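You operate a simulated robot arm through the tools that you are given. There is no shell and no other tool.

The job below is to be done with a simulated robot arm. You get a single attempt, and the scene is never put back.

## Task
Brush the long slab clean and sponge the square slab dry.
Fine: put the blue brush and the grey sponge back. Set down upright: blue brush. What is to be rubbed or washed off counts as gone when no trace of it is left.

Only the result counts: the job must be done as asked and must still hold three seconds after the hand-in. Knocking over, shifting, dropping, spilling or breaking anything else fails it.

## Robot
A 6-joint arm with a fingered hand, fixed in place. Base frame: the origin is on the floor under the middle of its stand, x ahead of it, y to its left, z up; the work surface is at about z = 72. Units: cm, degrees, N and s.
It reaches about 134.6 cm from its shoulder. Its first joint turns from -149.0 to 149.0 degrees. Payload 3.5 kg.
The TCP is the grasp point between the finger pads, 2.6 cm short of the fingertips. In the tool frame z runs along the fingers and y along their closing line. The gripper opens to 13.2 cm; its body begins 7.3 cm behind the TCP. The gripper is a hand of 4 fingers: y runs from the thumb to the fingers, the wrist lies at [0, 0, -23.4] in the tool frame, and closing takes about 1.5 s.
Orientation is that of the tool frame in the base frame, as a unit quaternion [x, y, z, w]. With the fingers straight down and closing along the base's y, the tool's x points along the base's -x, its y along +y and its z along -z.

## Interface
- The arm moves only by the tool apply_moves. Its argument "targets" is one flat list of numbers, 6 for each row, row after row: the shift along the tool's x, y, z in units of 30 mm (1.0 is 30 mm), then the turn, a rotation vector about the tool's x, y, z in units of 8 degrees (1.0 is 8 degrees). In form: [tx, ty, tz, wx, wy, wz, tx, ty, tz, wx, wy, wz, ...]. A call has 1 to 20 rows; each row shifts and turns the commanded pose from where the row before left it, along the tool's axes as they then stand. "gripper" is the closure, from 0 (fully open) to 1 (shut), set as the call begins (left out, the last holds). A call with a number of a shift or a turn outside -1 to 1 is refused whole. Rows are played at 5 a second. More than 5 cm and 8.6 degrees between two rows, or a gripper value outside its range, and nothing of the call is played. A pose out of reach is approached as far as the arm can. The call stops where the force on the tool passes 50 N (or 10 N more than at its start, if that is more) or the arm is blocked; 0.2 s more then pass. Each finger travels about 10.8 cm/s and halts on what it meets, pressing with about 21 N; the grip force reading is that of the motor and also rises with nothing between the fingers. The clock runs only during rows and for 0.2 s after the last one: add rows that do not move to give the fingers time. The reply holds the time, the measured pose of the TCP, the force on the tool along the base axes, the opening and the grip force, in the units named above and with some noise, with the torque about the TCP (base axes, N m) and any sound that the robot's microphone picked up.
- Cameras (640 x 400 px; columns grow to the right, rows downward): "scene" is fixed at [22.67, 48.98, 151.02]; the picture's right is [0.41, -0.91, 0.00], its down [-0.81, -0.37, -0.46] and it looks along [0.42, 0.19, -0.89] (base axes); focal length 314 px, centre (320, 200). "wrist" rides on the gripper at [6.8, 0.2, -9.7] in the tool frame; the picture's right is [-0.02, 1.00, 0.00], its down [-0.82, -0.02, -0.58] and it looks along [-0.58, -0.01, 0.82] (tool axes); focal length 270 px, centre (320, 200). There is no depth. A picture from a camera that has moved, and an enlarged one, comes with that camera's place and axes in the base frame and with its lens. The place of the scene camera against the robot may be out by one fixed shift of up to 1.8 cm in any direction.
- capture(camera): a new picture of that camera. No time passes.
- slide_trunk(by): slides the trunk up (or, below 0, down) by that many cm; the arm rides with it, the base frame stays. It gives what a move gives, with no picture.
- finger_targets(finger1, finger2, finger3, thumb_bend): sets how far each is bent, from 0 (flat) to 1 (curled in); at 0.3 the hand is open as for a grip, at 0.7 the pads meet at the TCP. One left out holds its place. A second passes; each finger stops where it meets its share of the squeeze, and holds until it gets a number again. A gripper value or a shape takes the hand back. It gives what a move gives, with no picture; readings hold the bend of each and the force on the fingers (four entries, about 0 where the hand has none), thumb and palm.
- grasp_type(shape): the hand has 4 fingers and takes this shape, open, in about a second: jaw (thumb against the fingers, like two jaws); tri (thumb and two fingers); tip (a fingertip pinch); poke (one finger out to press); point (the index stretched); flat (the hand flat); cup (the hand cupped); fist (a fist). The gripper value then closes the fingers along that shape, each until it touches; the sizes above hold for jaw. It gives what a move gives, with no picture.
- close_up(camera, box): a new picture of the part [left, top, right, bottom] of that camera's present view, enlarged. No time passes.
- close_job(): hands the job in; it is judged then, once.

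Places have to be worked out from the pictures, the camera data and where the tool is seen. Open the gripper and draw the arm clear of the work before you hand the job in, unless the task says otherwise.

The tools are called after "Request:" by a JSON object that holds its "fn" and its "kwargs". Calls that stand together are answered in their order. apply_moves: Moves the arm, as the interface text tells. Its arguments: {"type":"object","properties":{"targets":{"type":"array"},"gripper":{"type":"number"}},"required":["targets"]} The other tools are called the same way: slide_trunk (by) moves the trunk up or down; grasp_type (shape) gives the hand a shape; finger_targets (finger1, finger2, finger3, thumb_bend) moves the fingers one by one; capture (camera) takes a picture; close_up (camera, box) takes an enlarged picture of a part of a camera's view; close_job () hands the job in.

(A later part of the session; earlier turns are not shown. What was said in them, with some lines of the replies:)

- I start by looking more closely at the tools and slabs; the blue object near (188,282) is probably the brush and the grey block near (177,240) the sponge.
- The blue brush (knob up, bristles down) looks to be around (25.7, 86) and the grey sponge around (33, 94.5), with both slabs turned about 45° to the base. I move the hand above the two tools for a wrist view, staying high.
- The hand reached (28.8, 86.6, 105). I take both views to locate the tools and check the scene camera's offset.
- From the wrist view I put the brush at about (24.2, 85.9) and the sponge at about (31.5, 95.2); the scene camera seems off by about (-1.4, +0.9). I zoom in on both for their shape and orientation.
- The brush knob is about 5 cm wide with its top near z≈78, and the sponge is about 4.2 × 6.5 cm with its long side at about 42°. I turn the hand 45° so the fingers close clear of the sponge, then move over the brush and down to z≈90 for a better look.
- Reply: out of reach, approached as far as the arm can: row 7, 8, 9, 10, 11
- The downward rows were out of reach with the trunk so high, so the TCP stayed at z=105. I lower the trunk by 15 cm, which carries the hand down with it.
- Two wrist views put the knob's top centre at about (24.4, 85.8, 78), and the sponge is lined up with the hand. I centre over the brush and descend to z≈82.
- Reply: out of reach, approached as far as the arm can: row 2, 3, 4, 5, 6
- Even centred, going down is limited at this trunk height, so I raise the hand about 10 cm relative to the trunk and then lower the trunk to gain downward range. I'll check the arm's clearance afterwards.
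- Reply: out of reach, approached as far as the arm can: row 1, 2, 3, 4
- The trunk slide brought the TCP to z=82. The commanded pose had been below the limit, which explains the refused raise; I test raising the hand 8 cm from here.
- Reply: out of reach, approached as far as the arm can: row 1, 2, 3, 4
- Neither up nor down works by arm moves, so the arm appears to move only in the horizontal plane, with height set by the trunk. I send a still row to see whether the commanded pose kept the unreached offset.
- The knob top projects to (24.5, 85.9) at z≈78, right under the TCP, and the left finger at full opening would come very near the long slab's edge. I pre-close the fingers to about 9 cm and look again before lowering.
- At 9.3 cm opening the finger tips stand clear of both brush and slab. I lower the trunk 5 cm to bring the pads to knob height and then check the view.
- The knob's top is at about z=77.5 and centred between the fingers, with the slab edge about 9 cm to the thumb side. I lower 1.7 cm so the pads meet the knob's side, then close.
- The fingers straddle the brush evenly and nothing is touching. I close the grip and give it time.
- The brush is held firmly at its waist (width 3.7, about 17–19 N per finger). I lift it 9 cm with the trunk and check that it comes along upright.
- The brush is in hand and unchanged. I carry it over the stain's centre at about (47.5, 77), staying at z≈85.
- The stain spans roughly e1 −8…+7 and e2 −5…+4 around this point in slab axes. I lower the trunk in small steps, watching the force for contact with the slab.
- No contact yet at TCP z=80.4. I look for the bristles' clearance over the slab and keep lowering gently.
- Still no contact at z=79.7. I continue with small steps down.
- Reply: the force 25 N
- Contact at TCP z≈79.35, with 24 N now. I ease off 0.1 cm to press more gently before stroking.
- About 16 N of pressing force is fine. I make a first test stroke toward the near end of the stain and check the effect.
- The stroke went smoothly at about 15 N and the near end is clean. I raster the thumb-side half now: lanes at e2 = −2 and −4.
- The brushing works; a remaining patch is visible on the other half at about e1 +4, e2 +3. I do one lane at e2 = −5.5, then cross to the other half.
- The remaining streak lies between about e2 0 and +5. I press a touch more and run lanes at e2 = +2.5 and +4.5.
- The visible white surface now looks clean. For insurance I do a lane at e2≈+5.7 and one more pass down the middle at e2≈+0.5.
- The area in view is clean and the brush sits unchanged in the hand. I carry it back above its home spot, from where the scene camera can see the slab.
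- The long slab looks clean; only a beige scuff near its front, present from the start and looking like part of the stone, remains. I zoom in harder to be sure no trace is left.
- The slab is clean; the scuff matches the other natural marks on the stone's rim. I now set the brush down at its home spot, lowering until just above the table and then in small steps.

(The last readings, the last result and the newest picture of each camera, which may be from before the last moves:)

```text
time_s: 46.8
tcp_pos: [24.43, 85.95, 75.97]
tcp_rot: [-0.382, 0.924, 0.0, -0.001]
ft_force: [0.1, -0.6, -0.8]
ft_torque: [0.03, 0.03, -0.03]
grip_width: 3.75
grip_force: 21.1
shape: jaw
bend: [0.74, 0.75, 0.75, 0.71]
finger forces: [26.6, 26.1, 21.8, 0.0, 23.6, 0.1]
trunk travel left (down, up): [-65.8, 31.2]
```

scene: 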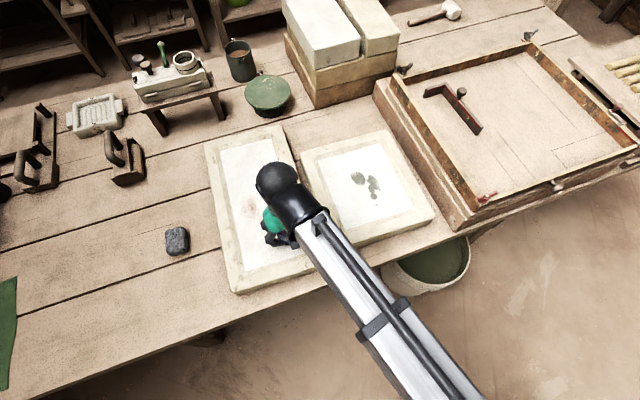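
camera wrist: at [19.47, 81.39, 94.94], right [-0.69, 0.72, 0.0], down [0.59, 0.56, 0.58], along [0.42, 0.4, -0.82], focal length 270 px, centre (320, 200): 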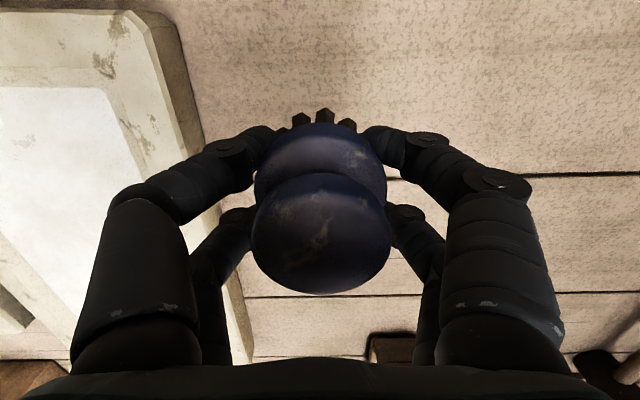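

No contact yet at about z=75.9. I keep lowering in 0.1 cm steps.

Request:
{"fn": "slide_trunk", "kwargs": {"by": -0.1}}

Request:
{"fn": "slide_trunk", "kwargs": {"by": -0.1}}

```text
time_s: 47.3
tcp_pos: [24.35, 86.05, 75.7]
tcp_rot: [-0.383, 0.924, -0.001, 0.0]
ft_force: [-0.1, 0.2, -1.0]
ft_torque: [0.02, -0.01, 0.03]
grip_width: 3.74
grip_force: 20.5
shape: jaw
bend: [0.74, 0.75, 0.75, 0.71]
finger forces: [26.7, 26.2, 21.8, 0.0, 23.6, 0.0]
trunk travel left (down, up): [-65.7, 31.3]
```

```text
time_s: 47.8
tcp_pos: [24.34, 86.06, 75.69]
tcp_rot: [-0.383, 0.924, 0.0, 0.0]
ft_force: [0.0, -0.5, -1.2]
ft_torque: [-0.01, 0.04, 0.02]
grip_width: 3.73
grip_force: 20.7
shape: jaw
bend: [0.74, 0.75, 0.75, 0.71]
finger forces: [26.6, 26.2, 21.8, 0.0, 23.6, 0.0]
trunk travel left (down, up): [-65.6, 31.4]
```

Still only the brush's own weight on the wrist, so it has slipped slightly up in the grip. I continue down by 0.1 cm steps.

Request:
{"fn": "slide_trunk", "kwargs": {"by": -0.1}}

Request:
{"fn": "slide_trunk", "kwargs": {"by": -0.1}}

```text
time_s: 48.3
tcp_pos: [24.38, 86.05, 75.56]
tcp_rot: [-0.383, 0.924, 0.0, -0.001]
ft_force: [0.3, -1.3, -0.9]
ft_torque: [0.04, 0.01, 0.02]
grip_width: 3.76
grip_force: 21.1
shape: jaw
bend: [0.74, 0.75, 0.75, 0.71]
finger forces: [26.6, 26.2, 21.9, 0.1, 23.7, 0.0]
trunk travel left (down, up): [-65.5, 31.5]
```

```text
time_s: 48.9
tcp_pos: [24.37, 86.11, 75.46]
tcp_rot: [-0.383, 0.924, -0.001, 0.0]
ft_force: [-0.2, 0.3, -0.6]
ft_torque: [-0.01, -0.01, 0.0]
grip_width: 3.75
grip_force: 21.0
shape: jaw
bend: [0.74, 0.75, 0.75, 0.71]
finger forces: [26.6, 26.1, 21.9, 0.0, 23.6, 0.0]
trunk travel left (down, up): [-65.4, 31.6]
```

I check visually how far the bristles are above the table before going on.

Request:
{"fn": "close_up", "kwargs": {"camera": "wrist", "box": [220, 60, 420, 190]}}

Request:
{"fn": "slide_trunk", "kwargs": {"by": -0.1}}

Request:
{"fn": "slide_trunk", "kwargs": {"by": -0.1}}

```text
3.08 times, centred on (320, 125) of wrist
camera zoom: at [19.46, 81.39, 85.29], right [-0.69, 0.72, 0.0], down [0.59, 0.56, 0.58], along [0.42, 0.4, -0.82], focal length 832 px, centre (320, 431)
```

zoom: 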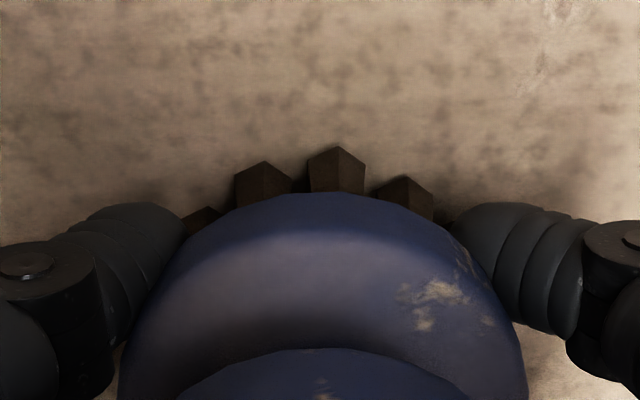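

```text
time_s: 49.4
tcp_pos: [24.49, 86.09, 75.38]
tcp_rot: [-0.383, 0.924, 0.0, 0.0]
ft_force: [-0.3, -0.2, -0.9]
ft_torque: [0.03, -0.01, 0.03]
grip_width: 3.75
grip_force: 20.8
shape: jaw
bend: [0.74, 0.75, 0.75, 0.71]
finger forces: [26.6, 26.2, 21.8, 0.0, 23.6, 0.1]
trunk travel left (down, up): [-65.3, 31.7]
```

```text
time_s: 49.9
tcp_pos: [24.33, 86.04, 75.4]
tcp_rot: [-0.383, 0.924, 0.0, 0.0]
ft_force: [-0.1, 0.9, 3.5]
ft_torque: [0.01, 0.06, -0.01]
grip_width: 3.75
grip_force: 20.4
shape: jaw
bend: [0.74, 0.75, 0.75, 0.71]
finger forces: [26.2, 26.4, 21.6, 0.1, 23.5, 0.0]
trunk travel left (down, up): [-65.2, 31.8]
```

Contact with the table is now felt (3.5 N up). I open the fingers to the same 9 cm opening as before and check the brush stands upright.

Request:
{"fn": "apply_moves", "kwargs": {"targets": [0, 0, 0, 0, 0, 0, 0, 0, 0, 0, 0, 0, 0, 0, 0, 0, 0, 0, 0, 0, 0, 0, 0, 0, 0, 0, 0, 0, 0, 0], "gripper": 0.3}}

Request:
{"fn": "capture", "kwargs": {"camera": "wrist"}}

```text
time_s: 51.1
tcp_pos: [24.47, 85.97, 75.39]
tcp_rot: [-0.383, 0.924, 0.0, 0.001]
ft_force: [-0.8, -0.3, -0.6]
ft_torque: [0.0, -0.02, -0.03]
grip_width: 9.2
grip_force: 0.0
shape: jaw
bend: [0.68, 0.68, 0.68, 0.58]
finger forces: [0.0, 0.1, 0.1, 0.0, 0.0, 0.0]
trunk travel left (down, up): [-65.2, 31.8]
```

```text
taken
camera wrist: at [19.46, 81.39, 85.09], right [-0.69, 0.72, 0.0], down [0.59, 0.56, 0.58], along [0.42, 0.4, -0.82], focal length 270 px, centre (320, 200)
```

wrist: 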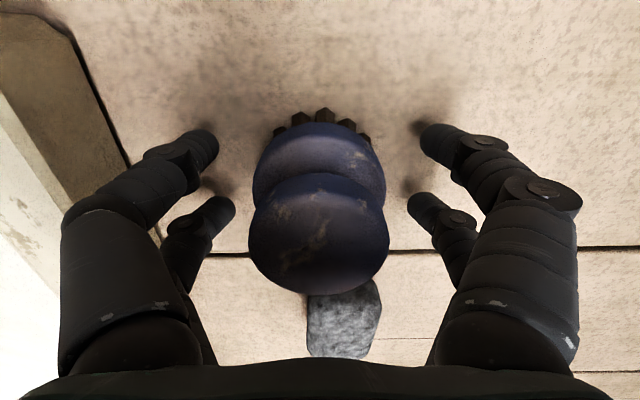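

The brush stands upright on its spot. I raise the hand 10 cm clear of it and look again.

Request:
{"fn": "slide_trunk", "kwargs": {"by": 10}}

Request:
{"fn": "capture", "kwargs": {"camera": "wrist"}}

```text
time_s: 52.4
tcp_pos: [24.43, 85.97, 85.19]
tcp_rot: [-0.383, 0.924, 0.0, 0.0]
ft_force: [0.4, -0.2, 0.1]
ft_torque: [0.01, 0.01, -0.03]
grip_width: 9.19
grip_force: 0.1
shape: jaw
bend: [0.68, 0.68, 0.68, 0.58]
finger forces: [0.0, 0.0, 0.0, 0.0, 0.0, 0.1]
trunk travel left (down, up): [-75.2, 21.8]
```

```text
taken
camera wrist: at [19.46, 81.39, 95.08], right [-0.69, 0.72, 0.0], down [0.59, 0.56, 0.58], along [0.42, 0.4, -0.82], focal length 270 px, centre (320, 200)
```

wrist: 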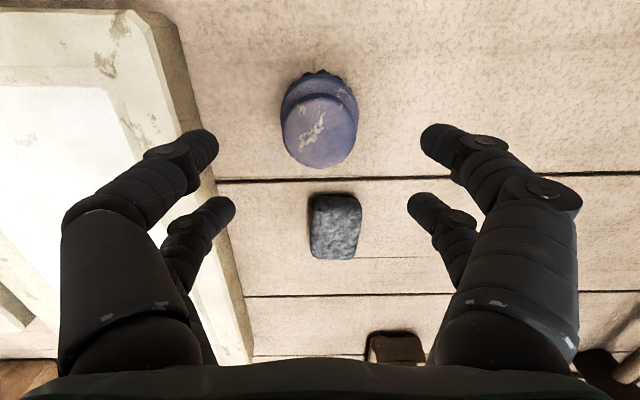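

The brush stands well at home. The sponge's centre works out to about (31.8, 95.5) with its top near z≈74.5; I move over it at the present height.

Request:
{"fn": "apply_moves", "kwargs": {"targets": [-0.787, 0.1, 0, 0, 0, 0, -0.787, 0.1, 0, 0, 0, 0, -0.787, 0.1, 0, 0, 0, 0, -0.787, 0.1, 0, 0, 0, 0, -0.787, 0.1, 0, 0, 0, 0]}}

Request:
{"fn": "capture", "kwargs": {"camera": "wrist"}}

Request:
{"fn": "capture", "kwargs": {"camera": "scene"}}

```text
time_s: 53.6
tcp_pos: [31.6, 95.63, 85.35]
tcp_rot: [-0.383, 0.924, -0.001, 0.0]
ft_force: [-0.6, 0.1, -0.2]
ft_torque: [0.01, -0.04, 0.0]
grip_width: 9.22
grip_force: 0.2
shape: jaw
bend: [0.68, 0.68, 0.68, 0.58]
finger forces: [0.0, 0.0, 0.0, 0.1, 0.0, 0.1]
trunk travel left (down, up): [-75.2, 21.8]
```

```text
taken
camera wrist: at [26.74, 90.87, 95.09], right [-0.69, 0.72, 0.0], down [0.59, 0.56, 0.58], along [0.42, 0.4, -0.82], focal length 270 px, centre (320, 200)
```

wrist: 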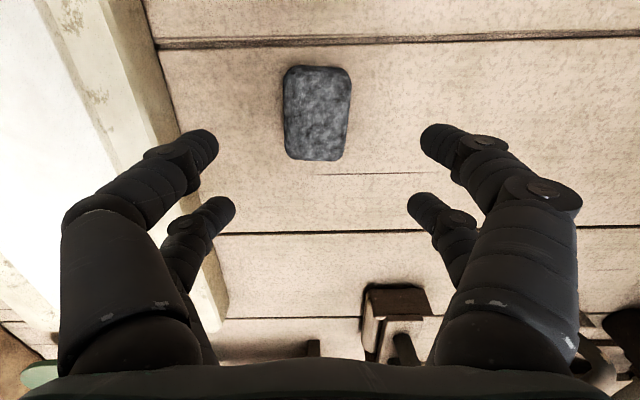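

```text
taken
```

scene: 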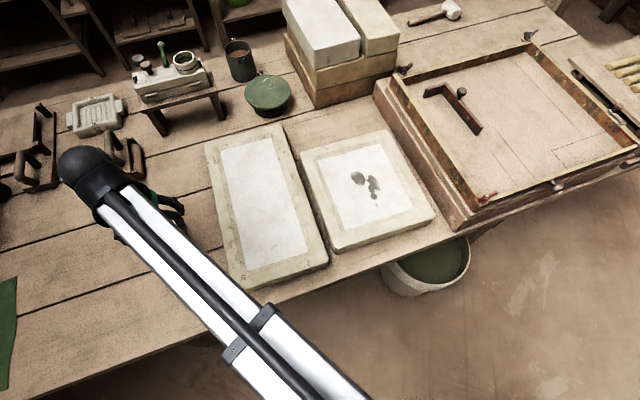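

The sponge is centred between the fingers and its sides are parallel to the hand. I lower to about z=77.5 and check before the last bit.

Request:
{"fn": "slide_trunk", "kwargs": {"by": -7.8}}

Request:
{"fn": "capture", "kwargs": {"camera": "wrist"}}

```text
time_s: 54.8
tcp_pos: [31.7, 95.5, 77.51]
tcp_rot: [-0.383, 0.924, 0.0, 0.0]
ft_force: [0.3, -0.1, -0.3]
ft_torque: [0.03, -0.03, -0.02]
grip_width: 9.23
grip_force: 0.1
shape: jaw
bend: [0.68, 0.68, 0.68, 0.58]
finger forces: [0.1, 0.0, 0.1, 0.0, 0.0, 0.0]
trunk travel left (down, up): [-67.4, 29.6]
```

```text
taken
camera wrist: at [26.73, 90.83, 87.3], right [-0.69, 0.72, 0.0], down [0.59, 0.56, 0.58], along [0.42, 0.4, -0.82], focal length 270 px, centre (320, 200)
```

wrist: 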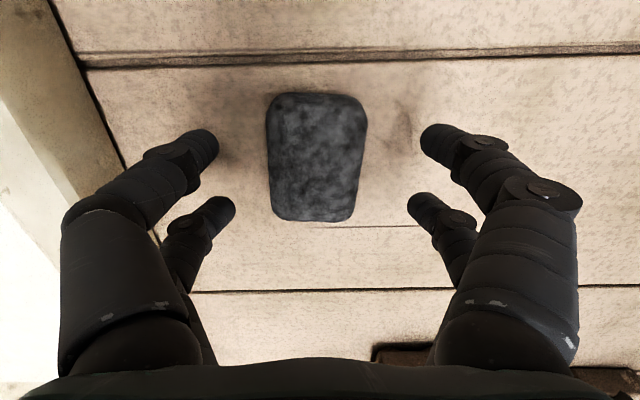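

The sponge is well centred between the fingers. I lower to z≈75.4 so the tips reach down its sides, then close.

Request:
{"fn": "slide_trunk", "kwargs": {"by": -2.1}}

Request:
{"fn": "apply_moves", "kwargs": {"targets": [0, 0, 0, 0, 0, 0, 0, 0, 0, 0, 0, 0, 0, 0, 0, 0, 0, 0, 0, 0, 0, 0, 0, 0, 0, 0, 0, 0, 0, 0, 0, 0, 0, 0, 0, 0, 0, 0, 0, 0, 0, 0, 0, 0, 0, 0, 0, 0], "gripper": 1}}

Request:
{"fn": "capture", "kwargs": {"camera": "wrist"}}

```text
time_s: 55.4
tcp_pos: [31.64, 95.45, 75.55]
tcp_rot: [-0.382, 0.924, 0.0, 0.0]
ft_force: [0.2, -0.7, 0.5]
ft_torque: [0.02, -0.01, -0.02]
grip_width: 9.22
grip_force: 0.0
shape: jaw
bend: [0.68, 0.68, 0.68, 0.58]
finger forces: [0.1, 0.0, 0.1, 0.0, 0.0, 0.0]
trunk travel left (down, up): [-65.3, 31.7]
```

```text
time_s: 57.2
tcp_pos: [31.81, 95.42, 75.48]
tcp_rot: [-0.382, 0.924, 0.0, -0.001]
ft_force: [0.5, 0.5, -0.6]
ft_torque: [-0.01, 0.02, -0.01]
grip_width: 4.33
grip_force: 20.8
shape: jaw
bend: [0.74, 0.74, 0.74, 0.7]
finger forces: [19.1, 19.1, 18.8, 0.0, 19.2, 0.0]
trunk travel left (down, up): [-65.3, 31.7]
```

```text
taken
camera wrist: at [26.74, 90.83, 85.19], right [-0.69, 0.72, 0.0], down [0.59, 0.56, 0.58], along [0.42, 0.4, -0.82], focal length 270 px, centre (320, 200)
```

wrist: 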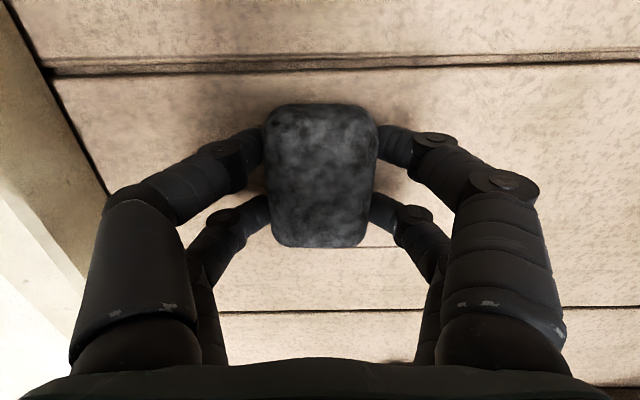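

The sponge is gripped (4.3 cm wide, about 19 N on each finger). I lift 9 cm and check it comes along.

Request:
{"fn": "slide_trunk", "kwargs": {"by": 9}}

Request:
{"fn": "capture", "kwargs": {"camera": "wrist"}}

```text
time_s: 58.5
tcp_pos: [31.67, 95.39, 84.44]
tcp_rot: [-0.383, 0.924, 0.0, 0.0]
ft_force: [0.5, 0.5, 0.2]
ft_torque: [-0.01, -0.01, 0.0]
grip_width: 4.33
grip_force: 21.5
shape: jaw
bend: [0.74, 0.74, 0.74, 0.7]
finger forces: [19.0, 19.0, 18.8, 0.1, 19.3, 0.1]
trunk travel left (down, up): [-74.3, 22.7]
```

```text
taken
camera wrist: at [26.74, 90.84, 94.18], right [-0.69, 0.72, 0.0], down [0.59, 0.56, 0.58], along [0.42, 0.4, -0.82], focal length 270 px, centre (320, 200)
```

wrist: 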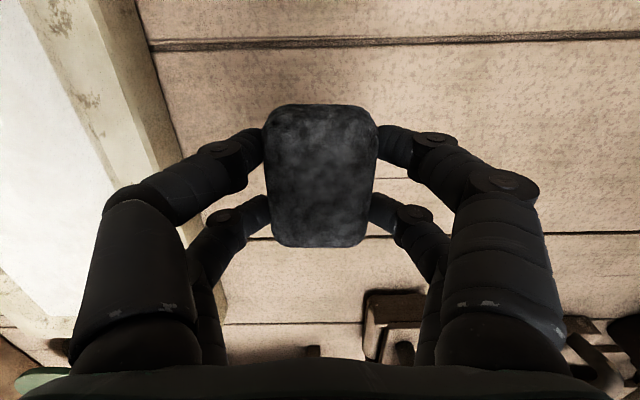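

The sponge is held. The wet spots span about (62…70, 52…61), centred near (65.5, 56); I carry the sponge over there at z≈84.

Request:
{"fn": "apply_moves", "kwargs": {"targets": [0.0733, -0.959, 0, 0, 0, 0, 0.0733, -0.959, 0, 0, 0, 0, 0.0733, -0.959, 0, 0, 0, 0, 0.0733, -0.959, 0, 0, 0, 0, 0.0733, -0.959, 0, 0, 0, 0, 0.0733, -0.959, 0, 0, 0, 0, 0.0733, -0.959, 0, 0, 0, 0, 0.0733, -0.959, 0, 0, 0, 0, 0.0733, -0.959, 0, 0, 0, 0, 0.0733, -0.959, 0, 0, 0, 0, 0.0733, -0.959, 0, 0, 0, 0, 0.0733, -0.959, 0, 0, 0, 0, 0.0733, -0.959, 0, 0, 0, 0, 0.0733, -0.959, 0, 0, 0, 0, 0.0733, -0.959, 0, 0, 0, 0, 0.0733, -0.959, 0, 0, 0, 0, 0.0733, -0.959, 0, 0, 0, 0, 0.0733, -0.959, 0, 0, 0, 0]}}

Request:
{"fn": "capture", "kwargs": {"camera": "wrist"}}

Request:
{"fn": "capture", "kwargs": {"camera": "scene"}}

```text
time_s: 62.3
tcp_pos: [65.62, 56.01, 84.41]
tcp_rot: [-0.383, 0.924, 0.0, 0.0]
ft_force: [-0.3, 0.1, 0.0]
ft_torque: [0.03, -0.01, 0.0]
grip_width: 4.33
grip_force: 21.6
shape: jaw
bend: [0.74, 0.74, 0.74, 0.7]
finger forces: [19.1, 19.2, 18.9, 0.0, 19.4, 0.0]
trunk travel left (down, up): [-74.3, 22.7]
```

```text
taken
camera wrist: at [60.63, 51.41, 94.19], right [-0.69, 0.72, 0.0], down [0.59, 0.56, 0.58], along [0.42, 0.4, -0.82], focal length 270 px, centre (320, 200)
```

wrist: 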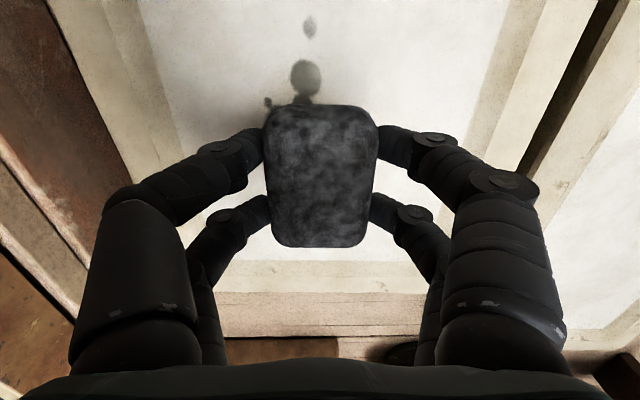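

```text
taken
```

scene: 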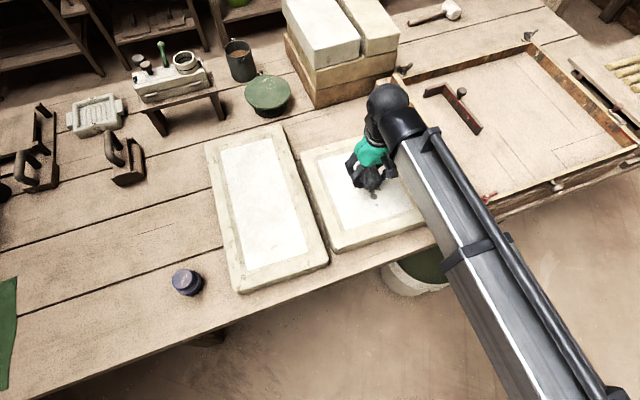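

The sponge is over the spots; the smallest spot at (61.7, 51.6) confirms their extent. I lower toward the slab, with contact expected around TCP z≈79.

Request:
{"fn": "slide_trunk", "kwargs": {"by": -3.6}}

Request:
{"fn": "slide_trunk", "kwargs": {"by": -0.5}}

Request:
{"fn": "slide_trunk", "kwargs": {"by": -0.4}}

```text
time_s: 63.1
tcp_pos: [65.54, 56.09, 80.93]
tcp_rot: [-0.383, 0.924, 0.0, 0.001]
ft_force: [0.2, -0.6, 0.2]
ft_torque: [0.01, -0.02, 0.04]
grip_width: 4.34
grip_force: 20.5
shape: jaw
bend: [0.74, 0.74, 0.74, 0.7]
finger forces: [19.0, 19.3, 18.9, 0.0, 19.3, 0.1]
trunk travel left (down, up): [-70.7, 26.3]
```

```text
time_s: 63.6
tcp_pos: [65.63, 56.03, 80.35]
tcp_rot: [-0.383, 0.924, 0.0, 0.0]
ft_force: [0.2, 0.9, -0.3]
ft_torque: [-0.01, 0.03, -0.01]
grip_width: 4.32
grip_force: 20.6
shape: jaw
bend: [0.74, 0.74, 0.74, 0.7]
finger forces: [19.0, 19.2, 19.0, 0.0, 19.4, 0.0]
trunk travel left (down, up): [-70.2, 26.8]
```

```text
time_s: 64.2
tcp_pos: [65.5, 56.09, 80.02]
tcp_rot: [-0.383, 0.924, 0.0, 0.001]
ft_force: [1.5, 2.6, 12.4]
ft_torque: [-0.02, -0.03, -0.07]
grip_width: 4.32
grip_force: 20.7
shape: jaw
bend: [0.74, 0.74, 0.74, 0.7]
finger forces: [20.6, 20.2, 19.7, 0.0, 21.1, 0.1]
trunk travel left (down, up): [-69.8, 27.2]
```

Contact at TCP z≈80 with about 12 N. I raster the thumb-side lanes (e2 = −4 and −2) first.

Request:
{"fn": "apply_moves", "kwargs": {"targets": [0, -0.667, 0, 0, 0, 0, 0, -0.667, 0, 0, 0, 0, 0.6, 0, 0, 0, 0, 0, 0.6, 0, 0, 0, 0, 0, 0.6, 0, 0, 0, 0, 0, -0.6, 0, 0, 0, 0, 0, -0.6, 0, 0, 0, 0, 0, -0.6, 0, 0, 0, 0, 0, -0.6, 0, 0, 0, 0, 0, -0.6, 0, 0, 0, 0, 0, -0.6, 0, 0, 0, 0, 0, -0.6, 0, 0, 0, 0, 0, 0, 0.667, 0, 0, 0, 0, 0.6, 0, 0, 0, 0, 0, 0.6, 0, 0, 0, 0, 0, 0.6, 0, 0, 0, 0, 0, 0.6, 0, 0, 0, 0, 0, 0.6, 0, 0, 0, 0, 0, 0.6, 0, 0, 0, 0, 0, 0.6, 0, 0, 0, 0, 0]}}

Request:
{"fn": "capture", "kwargs": {"camera": "wrist"}}

```text
time_s: 68.3
tcp_pos: [63.04, 50.58, 79.98]
tcp_rot: [-0.384, 0.924, 0.0, 0.0]
ft_force: [5.6, 6.9, 15.0]
ft_torque: [0.03, -0.13, 0.03]
grip_width: 4.41
grip_force: 20.8
shape: jaw
bend: [0.74, 0.74, 0.74, 0.7]
finger forces: [21.4, 21.7, 20.7, 0.0, 22.2, 0.0]
trunk travel left (down, up): [-69.8, 27.2]
```

```text
taken
camera wrist: at [58.16, 46.01, 89.74], right [-0.69, 0.72, 0.0], down [0.59, 0.56, 0.58], along [0.42, 0.4, -0.82], focal length 270 px, centre (320, 200)
```

wrist: 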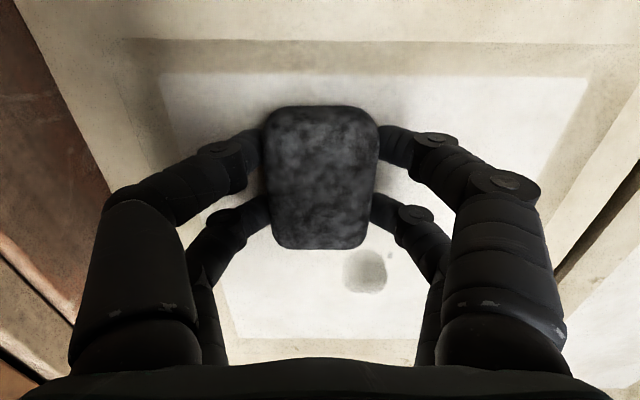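

The sponge dries well; only the large spot and a tiny dot remain. I run the lanes at e2 = 0 and +2.

Request:
{"fn": "apply_moves", "kwargs": {"targets": [0, 0.667, 0, 0, 0, 0, -0.6, 0, 0, 0, 0, 0, -0.6, 0, 0, 0, 0, 0, -0.6, 0, 0, 0, 0, 0, -0.6, 0, 0, 0, 0, 0, -0.6, 0, 0, 0, 0, 0, -0.6, 0, 0, 0, 0, 0, -0.6, 0, 0, 0, 0, 0, 0, 0.667, 0, 0, 0, 0, 0.6, 0, 0, 0, 0, 0, 0.6, 0, 0, 0, 0, 0, 0.6, 0, 0, 0, 0, 0, 0.6, 0, 0, 0, 0, 0, 0.6, 0, 0, 0, 0, 0, 0.6, 0, 0, 0, 0, 0, 0.6, 0, 0, 0, 0, 0]}}

Request:
{"fn": "capture", "kwargs": {"camera": "wrist"}}

```text
time_s: 71.8
tcp_pos: [60.29, 53.7, 79.92]
tcp_rot: [-0.383, 0.924, 0.0, -0.001]
ft_force: [5.8, 5.8, 13.6]
ft_torque: [0.0, -0.19, 0.09]
grip_width: 4.42
grip_force: 20.8
shape: jaw
bend: [0.74, 0.74, 0.74, 0.7]
finger forces: [21.2, 22.1, 20.4, 0.1, 22.2, 0.1]
trunk travel left (down, up): [-69.8, 27.2]
```

```text
taken
camera wrist: at [55.32, 49.0, 89.73], right [-0.69, 0.72, 0.0], down [0.59, 0.56, 0.58], along [0.42, 0.4, -0.82], focal length 270 px, centre (320, 200)
```

wrist: 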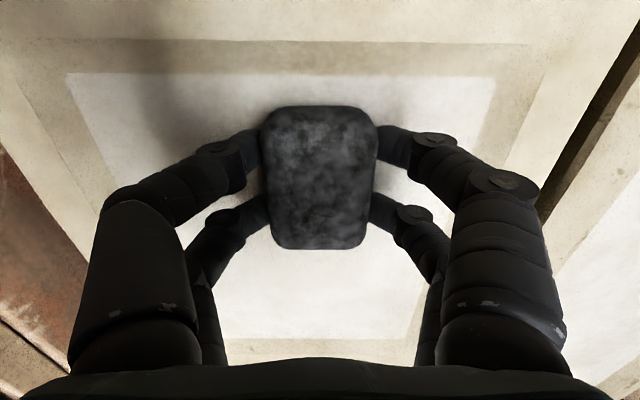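

No spots are visible any more. For insurance I add a lane at e2≈+4 and a second pass back over the middle.

Request:
{"fn": "apply_moves", "kwargs": {"targets": [0, 0.6, 0, 0, 0, 0, -0.6, 0, 0, 0, 0, 0, -0.6, 0, 0, 0, 0, 0, -0.6, 0, 0, 0, 0, 0, -0.6, 0, 0, 0, 0, 0, -0.6, 0, 0, 0, 0, 0, -0.6, 0, 0, 0, 0, 0, -0.6, 0, 0, 0, 0, 0, 0, -0.6, 0, 0, 0, 0, 0, -0.5, 0, 0, 0, 0, 0.6, 0, 0, 0, 0, 0, 0.6, 0, 0, 0, 0, 0, 0.6, 0, 0, 0, 0, 0, 0.6, 0, 0, 0, 0, 0, 0.6, 0, 0, 0, 0, 0, 0.6, 0, 0, 0, 0, 0, 0.6, 0, 0, 0, 0, 0]}}

Request:
{"fn": "slide_trunk", "kwargs": {"by": 5}}

Request:
{"fn": "capture", "kwargs": {"camera": "wrist"}}

Request:
{"fn": "capture", "kwargs": {"camera": "scene"}}

```text
time_s: 75.3
tcp_pos: [61.33, 52.5, 79.96]
tcp_rot: [-0.382, 0.924, 0.0, 0.0]
ft_force: [6.8, 5.0, 14.1]
ft_torque: [0.02, -0.11, 0.04]
grip_width: 4.41
grip_force: 21.0
shape: jaw
bend: [0.74, 0.74, 0.74, 0.7]
finger forces: [21.0, 21.8, 20.5, 0.1, 22.3, 0.0]
trunk travel left (down, up): [-69.8, 27.2]
```

```text
time_s: 76.3
tcp_pos: [61.34, 52.61, 84.94]
tcp_rot: [-0.382, 0.924, 0.0, 0.0]
ft_force: [-0.3, -0.6, -0.4]
ft_torque: [-0.02, 0.0, -0.03]
grip_width: 4.43
grip_force: 20.8
shape: jaw
bend: [0.74, 0.74, 0.74, 0.7]
finger forces: [21.0, 21.2, 20.8, 0.1, 21.4, 0.0]
trunk travel left (down, up): [-74.8, 22.2]
```

```text
taken
camera wrist: at [56.38, 48.0, 94.69], right [-0.69, 0.72, 0.0], down [0.59, 0.56, 0.58], along [0.42, 0.4, -0.82], focal length 270 px, centre (320, 200)
```

wrist: 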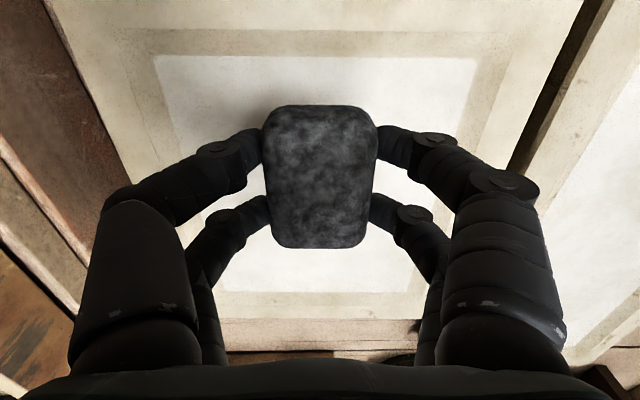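

```text
taken
```

scene: 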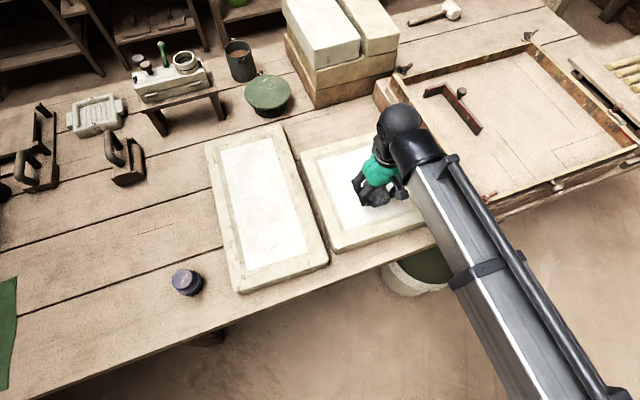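

Both slabs look clean in view. I carry the sponge back above its home at (31.7, 95.4) and then inspect the square slab from the scene camera.

Request:
{"fn": "apply_moves", "kwargs": {"targets": [-0.1722, 0.949, 0, 0, 0, 0, -0.1722, 0.949, 0, 0, 0, 0, -0.1722, 0.949, 0, 0, 0, 0, -0.1722, 0.949, 0, 0, 0, 0, -0.1722, 0.949, 0, 0, 0, 0, -0.1722, 0.949, 0, 0, 0, 0, -0.1722, 0.949, 0, 0, 0, 0, -0.1722, 0.949, 0, 0, 0, 0, -0.1722, 0.949, 0, 0, 0, 0, -0.1722, 0.949, 0, 0, 0, 0, -0.1722, 0.949, 0, 0, 0, 0, -0.1722, 0.949, 0, 0, 0, 0, -0.1722, 0.949, 0, 0, 0, 0, -0.1722, 0.949, 0, 0, 0, 0, -0.1722, 0.949, 0, 0, 0, 0, -0.1722, 0.949, 0, 0, 0, 0, -0.1722, 0.949, 0, 0, 0, 0, -0.1722, 0.949, 0, 0, 0, 0]}}

Request:
{"fn": "close_up", "kwargs": {"camera": "scene", "box": [300, 130, 440, 250]}}

Request:
{"fn": "capture", "kwargs": {"camera": "wrist"}}

```text
time_s: 80.1
tcp_pos: [31.69, 95.58, 84.97]
tcp_rot: [-0.383, 0.924, 0.0, 0.0]
ft_force: [0.1, -0.4, -0.3]
ft_torque: [0.02, 0.02, 0.03]
grip_width: 4.4
grip_force: 21.2
shape: jaw
bend: [0.74, 0.74, 0.74, 0.7]
finger forces: [20.8, 21.2, 20.5, 0.1, 21.2, 0.0]
trunk travel left (down, up): [-74.8, 22.2]
```

```text
3.33 times, centred on (370, 190) of scene
camera zoom: at [22.67, 48.98, 151.02], right [0.41, -0.91, 0.0], down [-0.81, -0.37, -0.46], along [0.42, 0.19, -0.89], focal length 1047 px, centre (153, 233)
```

zoom: 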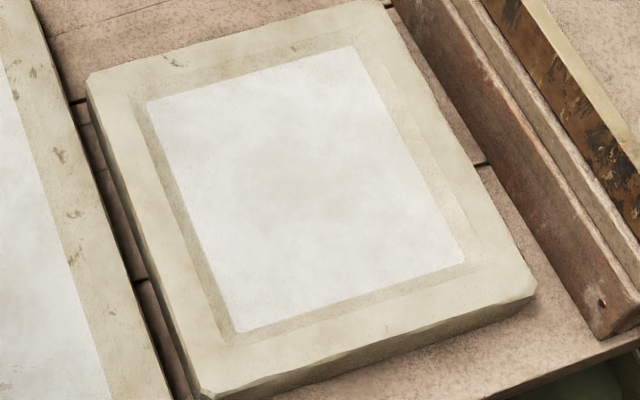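

```text
taken
camera wrist: at [26.7, 90.87, 94.69], right [-0.69, 0.72, 0.0], down [0.59, 0.56, 0.58], along [0.42, 0.4, -0.82], focal length 270 px, centre (320, 200)
```

wrist: 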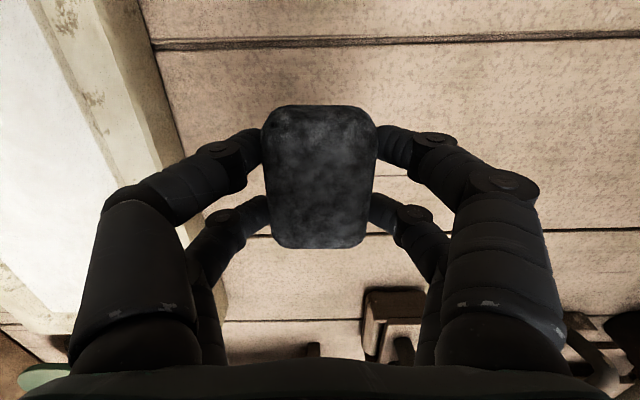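

The square slab is clean and dry with no marks left. I lower the sponge to its home spot, first to just above the table and then in small steps.

Request:
{"fn": "slide_trunk", "kwargs": {"by": -9}}

Request:
{"fn": "slide_trunk", "kwargs": {"by": -0.2}}

Request:
{"fn": "slide_trunk", "kwargs": {"by": -0.15}}

Request:
{"fn": "slide_trunk", "kwargs": {"by": -0.1}}

```text
time_s: 81.3
tcp_pos: [31.74, 95.39, 75.8]
tcp_rot: [-0.383, 0.924, 0.0, 0.0]
ft_force: [0.4, 0.4, -0.9]
ft_torque: [-0.01, 0.0, -0.03]
grip_width: 4.4
grip_force: 21.4
shape: jaw
bend: [0.74, 0.74, 0.74, 0.7]
finger forces: [20.7, 21.3, 20.6, 0.1, 21.3, 0.1]
trunk travel left (down, up): [-65.8, 31.2]
```

```text
time_s: 81.8
tcp_pos: [31.7, 95.48, 75.7]
tcp_rot: [-0.384, 0.924, 0.0, 0.0]
ft_force: [-0.2, -0.1, 0.0]
ft_torque: [-0.01, 0.02, -0.02]
grip_width: 4.41
grip_force: 20.9
shape: jaw
bend: [0.74, 0.74, 0.74, 0.7]
finger forces: [20.7, 21.2, 20.5, 0.0, 21.3, 0.0]
trunk travel left (down, up): [-65.6, 31.4]
```

```text
time_s: 82.3
tcp_pos: [31.77, 95.46, 75.57]
tcp_rot: [-0.383, 0.924, 0.0, 0.0]
ft_force: [0.1, 0.6, -0.4]
ft_torque: [-0.02, 0.0, 0.02]
grip_width: 4.4
grip_force: 21.4
shape: jaw
bend: [0.74, 0.74, 0.74, 0.7]
finger forces: [20.7, 21.2, 20.6, 0.0, 21.3, 0.0]
trunk travel left (down, up): [-65.4, 31.6]
```

```text
time_s: 82.9
tcp_pos: [31.75, 95.41, 75.48]
tcp_rot: [-0.383, 0.924, 0.001, 0.0]
ft_force: [-0.4, -0.2, -0.1]
ft_torque: [-0.01, -0.02, 0.0]
grip_width: 4.41
grip_force: 20.9
shape: jaw
bend: [0.74, 0.74, 0.74, 0.7]
finger forces: [20.8, 21.2, 20.6, 0.1, 21.4, 0.0]
trunk travel left (down, up): [-65.3, 31.7]
```

No contact yet at z=75.5; I go on in 0.1 cm steps.

Request:
{"fn": "slide_trunk", "kwargs": {"by": -0.1}}

Request:
{"fn": "slide_trunk", "kwargs": {"by": -0.1}}

```text
time_s: 83.4
tcp_pos: [31.67, 95.41, 75.46]
tcp_rot: [-0.382, 0.924, 0.0, 0.0]
ft_force: [0.2, -0.2, -0.2]
ft_torque: [0.02, 0.01, -0.02]
grip_width: 4.42
grip_force: 21.4
shape: jaw
bend: [0.74, 0.74, 0.74, 0.7]
finger forces: [20.8, 21.2, 20.6, 0.0, 21.4, 0.0]
trunk travel left (down, up): [-65.2, 31.8]
```

```text
time_s: 83.9
tcp_pos: [31.76, 95.41, 75.39]
tcp_rot: [-0.383, 0.924, 0.0, 0.0]
ft_force: [0.3, 1.0, 3.6]
ft_torque: [-0.03, -0.02, -0.01]
grip_width: 4.4
grip_force: 20.7
shape: jaw
bend: [0.74, 0.74, 0.74, 0.7]
finger forces: [20.8, 21.3, 20.5, 0.0, 21.4, 0.1]
trunk travel left (down, up): [-65.1, 31.9]
```

The sponge now touches the table (3.6 N). I open the fingers to about 9 cm and check.

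Request:
{"fn": "apply_moves", "kwargs": {"targets": [0, 0, 0, 0, 0, 0, 0, 0, 0, 0, 0, 0, 0, 0, 0, 0, 0, 0, 0, 0, 0, 0, 0, 0, 0, 0, 0, 0, 0, 0], "gripper": 0.3}}

Request:
{"fn": "slide_trunk", "kwargs": {"by": 10}}

Request:
{"fn": "capture", "kwargs": {"camera": "wrist"}}

```text
time_s: 85.1
tcp_pos: [31.57, 95.46, 75.24]
tcp_rot: [-0.383, 0.924, 0.0, 0.0]
ft_force: [-0.2, 0.8, -0.3]
ft_torque: [-0.01, 0.01, -0.02]
grip_width: 9.21
grip_force: 0.2
shape: jaw
bend: [0.68, 0.68, 0.68, 0.58]
finger forces: [0.0, 0.1, 0.0, 0.0, 0.0, 0.0]
trunk travel left (down, up): [-65.1, 31.9]
```

```text
time_s: 86.4
tcp_pos: [31.75, 95.62, 85.23]
tcp_rot: [-0.382, 0.924, 0.0, -0.001]
ft_force: [-0.5, -0.5, 0.2]
ft_torque: [0.03, 0.02, 0.03]
grip_width: 9.19
grip_force: 0.1
shape: jaw
bend: [0.68, 0.68, 0.68, 0.58]
finger forces: [0.1, 0.1, 0.0, 0.0, 0.0, 0.1]
trunk travel left (down, up): [-75.1, 21.9]
```

```text
taken
camera wrist: at [26.73, 90.84, 95.03], right [-0.69, 0.72, 0.0], down [0.59, 0.56, 0.58], along [0.42, 0.4, -0.82], focal length 270 px, centre (320, 200)
```

wrist: 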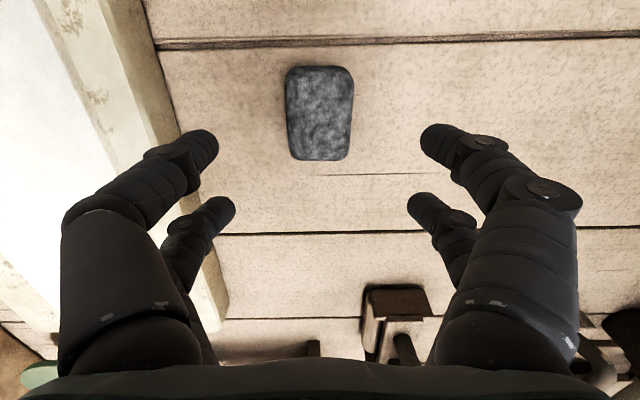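

The sponge is back on its spot, matching its earlier view. I raise the trunk well clear, open the hand, and move the arm back toward its starting place to inspect everything.

Request:
{"fn": "slide_trunk", "kwargs": {"by": 20}}

Request:
{"fn": "apply_moves", "kwargs": {"targets": [0.374, -0.958, 0, 0, 0, 0, 0.374, -0.958, 0, 0, 0, 0, 0.374, -0.958, 0, 0, 0, 0, 0.374, -0.958, 0, 0, 0, 0, 0.374, -0.958, 0, 0, 0, 0, 0.374, -0.958, 0, 0, 0, 0, 0.374, -0.958, 0, 0, 0, 0, 0.374, -0.958, 0, 0, 0, 0, 0.374, -0.958, 0, 0, 0, 0, 0.374, -0.958, 0, 0, 0, 0, 0.374, -0.958, 0, 0, 0, 0, 0.374, -0.958, 0, 0, 0, 0, 0.374, -0.958, 0, 0, 0, 0, 0.374, -0.958, 0, 0, 0, 0, 0.374, -0.958, 0, 0, 0, 0, 0.374, -0.958, 0, 0, 0, 0, 0.374, -0.958, 0, 0, 0, 0, 0.374, -0.958, 0, 0, 0, 0], "gripper": 0}}

Request:
{"fn": "capture", "kwargs": {"camera": "scene"}}

Request:
{"fn": "close_up", "kwargs": {"camera": "scene", "box": [120, 200, 280, 300]}}

Request:
{"fn": "close_up", "kwargs": {"camera": "scene", "box": [190, 110, 450, 300]}}

```text
time_s: 88.6
tcp_pos: [31.74, 95.6, 105.18]
tcp_rot: [-0.383, 0.924, 0.0, 0.0]
ft_force: [0.1, 0.2, 0.6]
ft_torque: [-0.03, 0.01, -0.01]
grip_width: 9.19
grip_force: 0.0
shape: jaw
bend: [0.68, 0.68, 0.68, 0.58]
finger forces: [0.1, 0.1, 0.0, 0.0, 0.1, 0.0]
trunk travel left (down, up): [-95.1, 1.9]
```

```text
time_s: 92.4
tcp_pos: [54.02, 44.69, 105.33]
tcp_rot: [-0.383, 0.924, 0.0, 0.0]
ft_force: [-0.2, -0.4, 0.2]
ft_torque: [-0.01, 0.0, -0.03]
grip_width: 13.19
grip_force: 0.1
shape: jaw
bend: [0.3, 0.3, 0.3, 0.3]
finger forces: [0.1, 0.0, 0.1, 0.0, 0.0, 0.0]
trunk travel left (down, up): [-95.1, 1.9]
```

```text
taken
```

scene: 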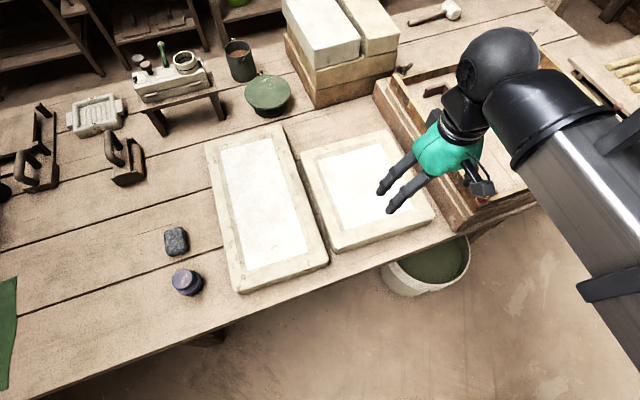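

```text
4.00 times, centred on (200, 250) of scene
camera zoom: at [22.67, 48.98, 151.02], right [0.41, -0.91, 0.0], down [-0.81, -0.37, -0.46], along [0.42, 0.19, -0.89], focal length 1257 px, centre (800, 0)
```

zoom: 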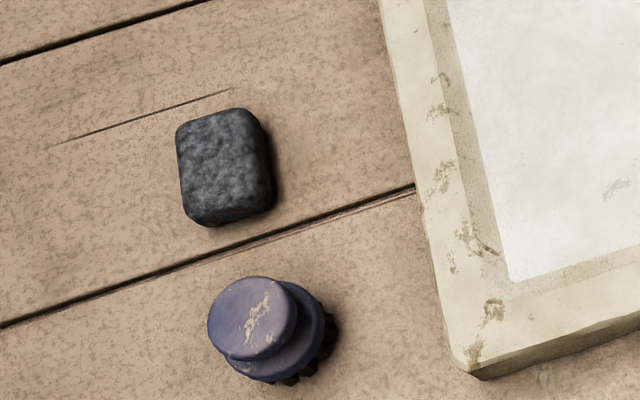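

```text
2.11 times, centred on (320, 205) of scene
camera zoom: at [22.67, 48.98, 151.02], right [0.41, -0.91, 0.0], down [-0.81, -0.37, -0.46], along [0.42, 0.19, -0.89], focal length 662 px, centre (320, 190)
```

zoom: 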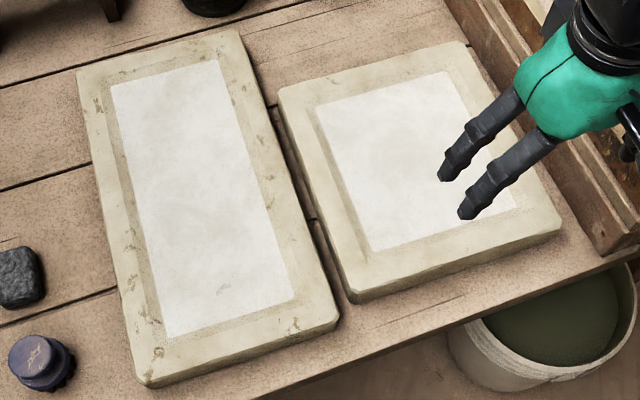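

Both slabs are clean, the brush stands upright and the sponge lies at its old place; the hand is open. I draw the arm back a little further from the slabs and take a last look.

Request:
{"fn": "apply_moves", "kwargs": {"targets": [0.8, 0, 0, 0, 0, 0, 0.8, 0, 0, 0, 0, 0, 0.8, 0, 0, 0, 0, 0, 0.8, 0, 0, 0, 0, 0, 0, 0, 0, 0, 0, 0]}}

Request:
{"fn": "close_up", "kwargs": {"camera": "scene", "box": [190, 110, 450, 300]}}

Request:
{"fn": "capture", "kwargs": {"camera": "wrist"}}

```text
time_s: 93.6
tcp_pos: [47.21, 37.94, 105.22]
tcp_rot: [-0.382, 0.924, 0.0, 0.0]
ft_force: [1.3, 0.2, 0.3]
ft_torque: [-0.01, -0.02, 0.01]
grip_width: 13.19
grip_force: 0.1
shape: jaw
bend: [0.3, 0.3, 0.3, 0.3]
finger forces: [0.0, 0.0, 0.0, 0.0, 0.0, 0.1]
trunk travel left (down, up): [-95.1, 1.9]
```

```text
2.11 times, centred on (320, 205) of scene
camera zoom: at [22.67, 48.98, 151.02], right [0.41, -0.91, 0.0], down [-0.81, -0.37, -0.46], along [0.42, 0.19, -0.89], focal length 662 px, centre (320, 190)
```

zoom: 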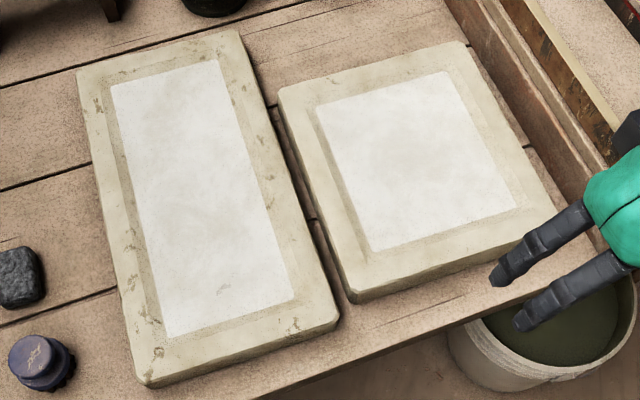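

```text
taken
camera wrist: at [42.2, 33.3, 115.05], right [-0.69, 0.72, 0.0], down [0.59, 0.56, 0.58], along [0.42, 0.4, -0.82], focal length 270 px, centre (320, 200)
```

wrist: 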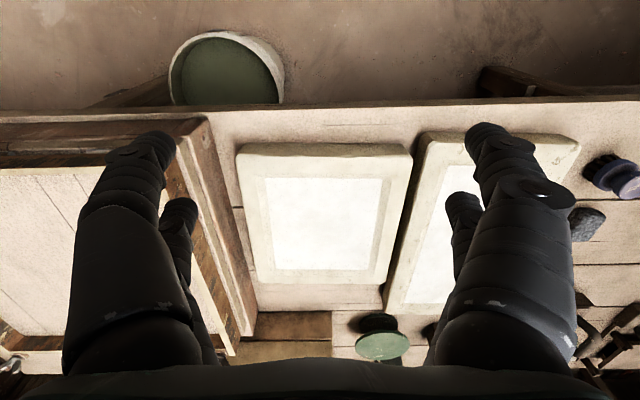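

Comparing pictures, the long slab's near end sits about half a centimetre from where it began, from the drag of the brush; a push-back would risk more than it gains. Both slabs show no trace of dirt or water, the brush and sponge are back in place, and the arm is clear with the hand open, so I hand the job in.

Request:
{"fn": "close_job", "kwargs": {}}

```text
The job is handed in.
```

I brushed the long slab clean and sponged the square slab dry. The last pictures show no dirt or water on either. I handed the job in, but no verdict came back.

- **Brush and sponge:** Both are back where they started, to within about 0.3 cm. The blue brush stands upright on its bristles.
- **Long slab moved slightly:** Brushing dragged its near end about 0.5 cm toward the square slab, while the far end stayed put. I left it there because pushing it back risked moving it further. This could count against the rule on shifting things.
- **Beige mark on the long slab:** A scuff near the front is still there. It was visible before I started and brushing did not change it. It looks like the other marks in the stone, so I took it to be part of the slab.

The arm is drawn back in front of the slabs, about 30 cm above them, with the hand open.
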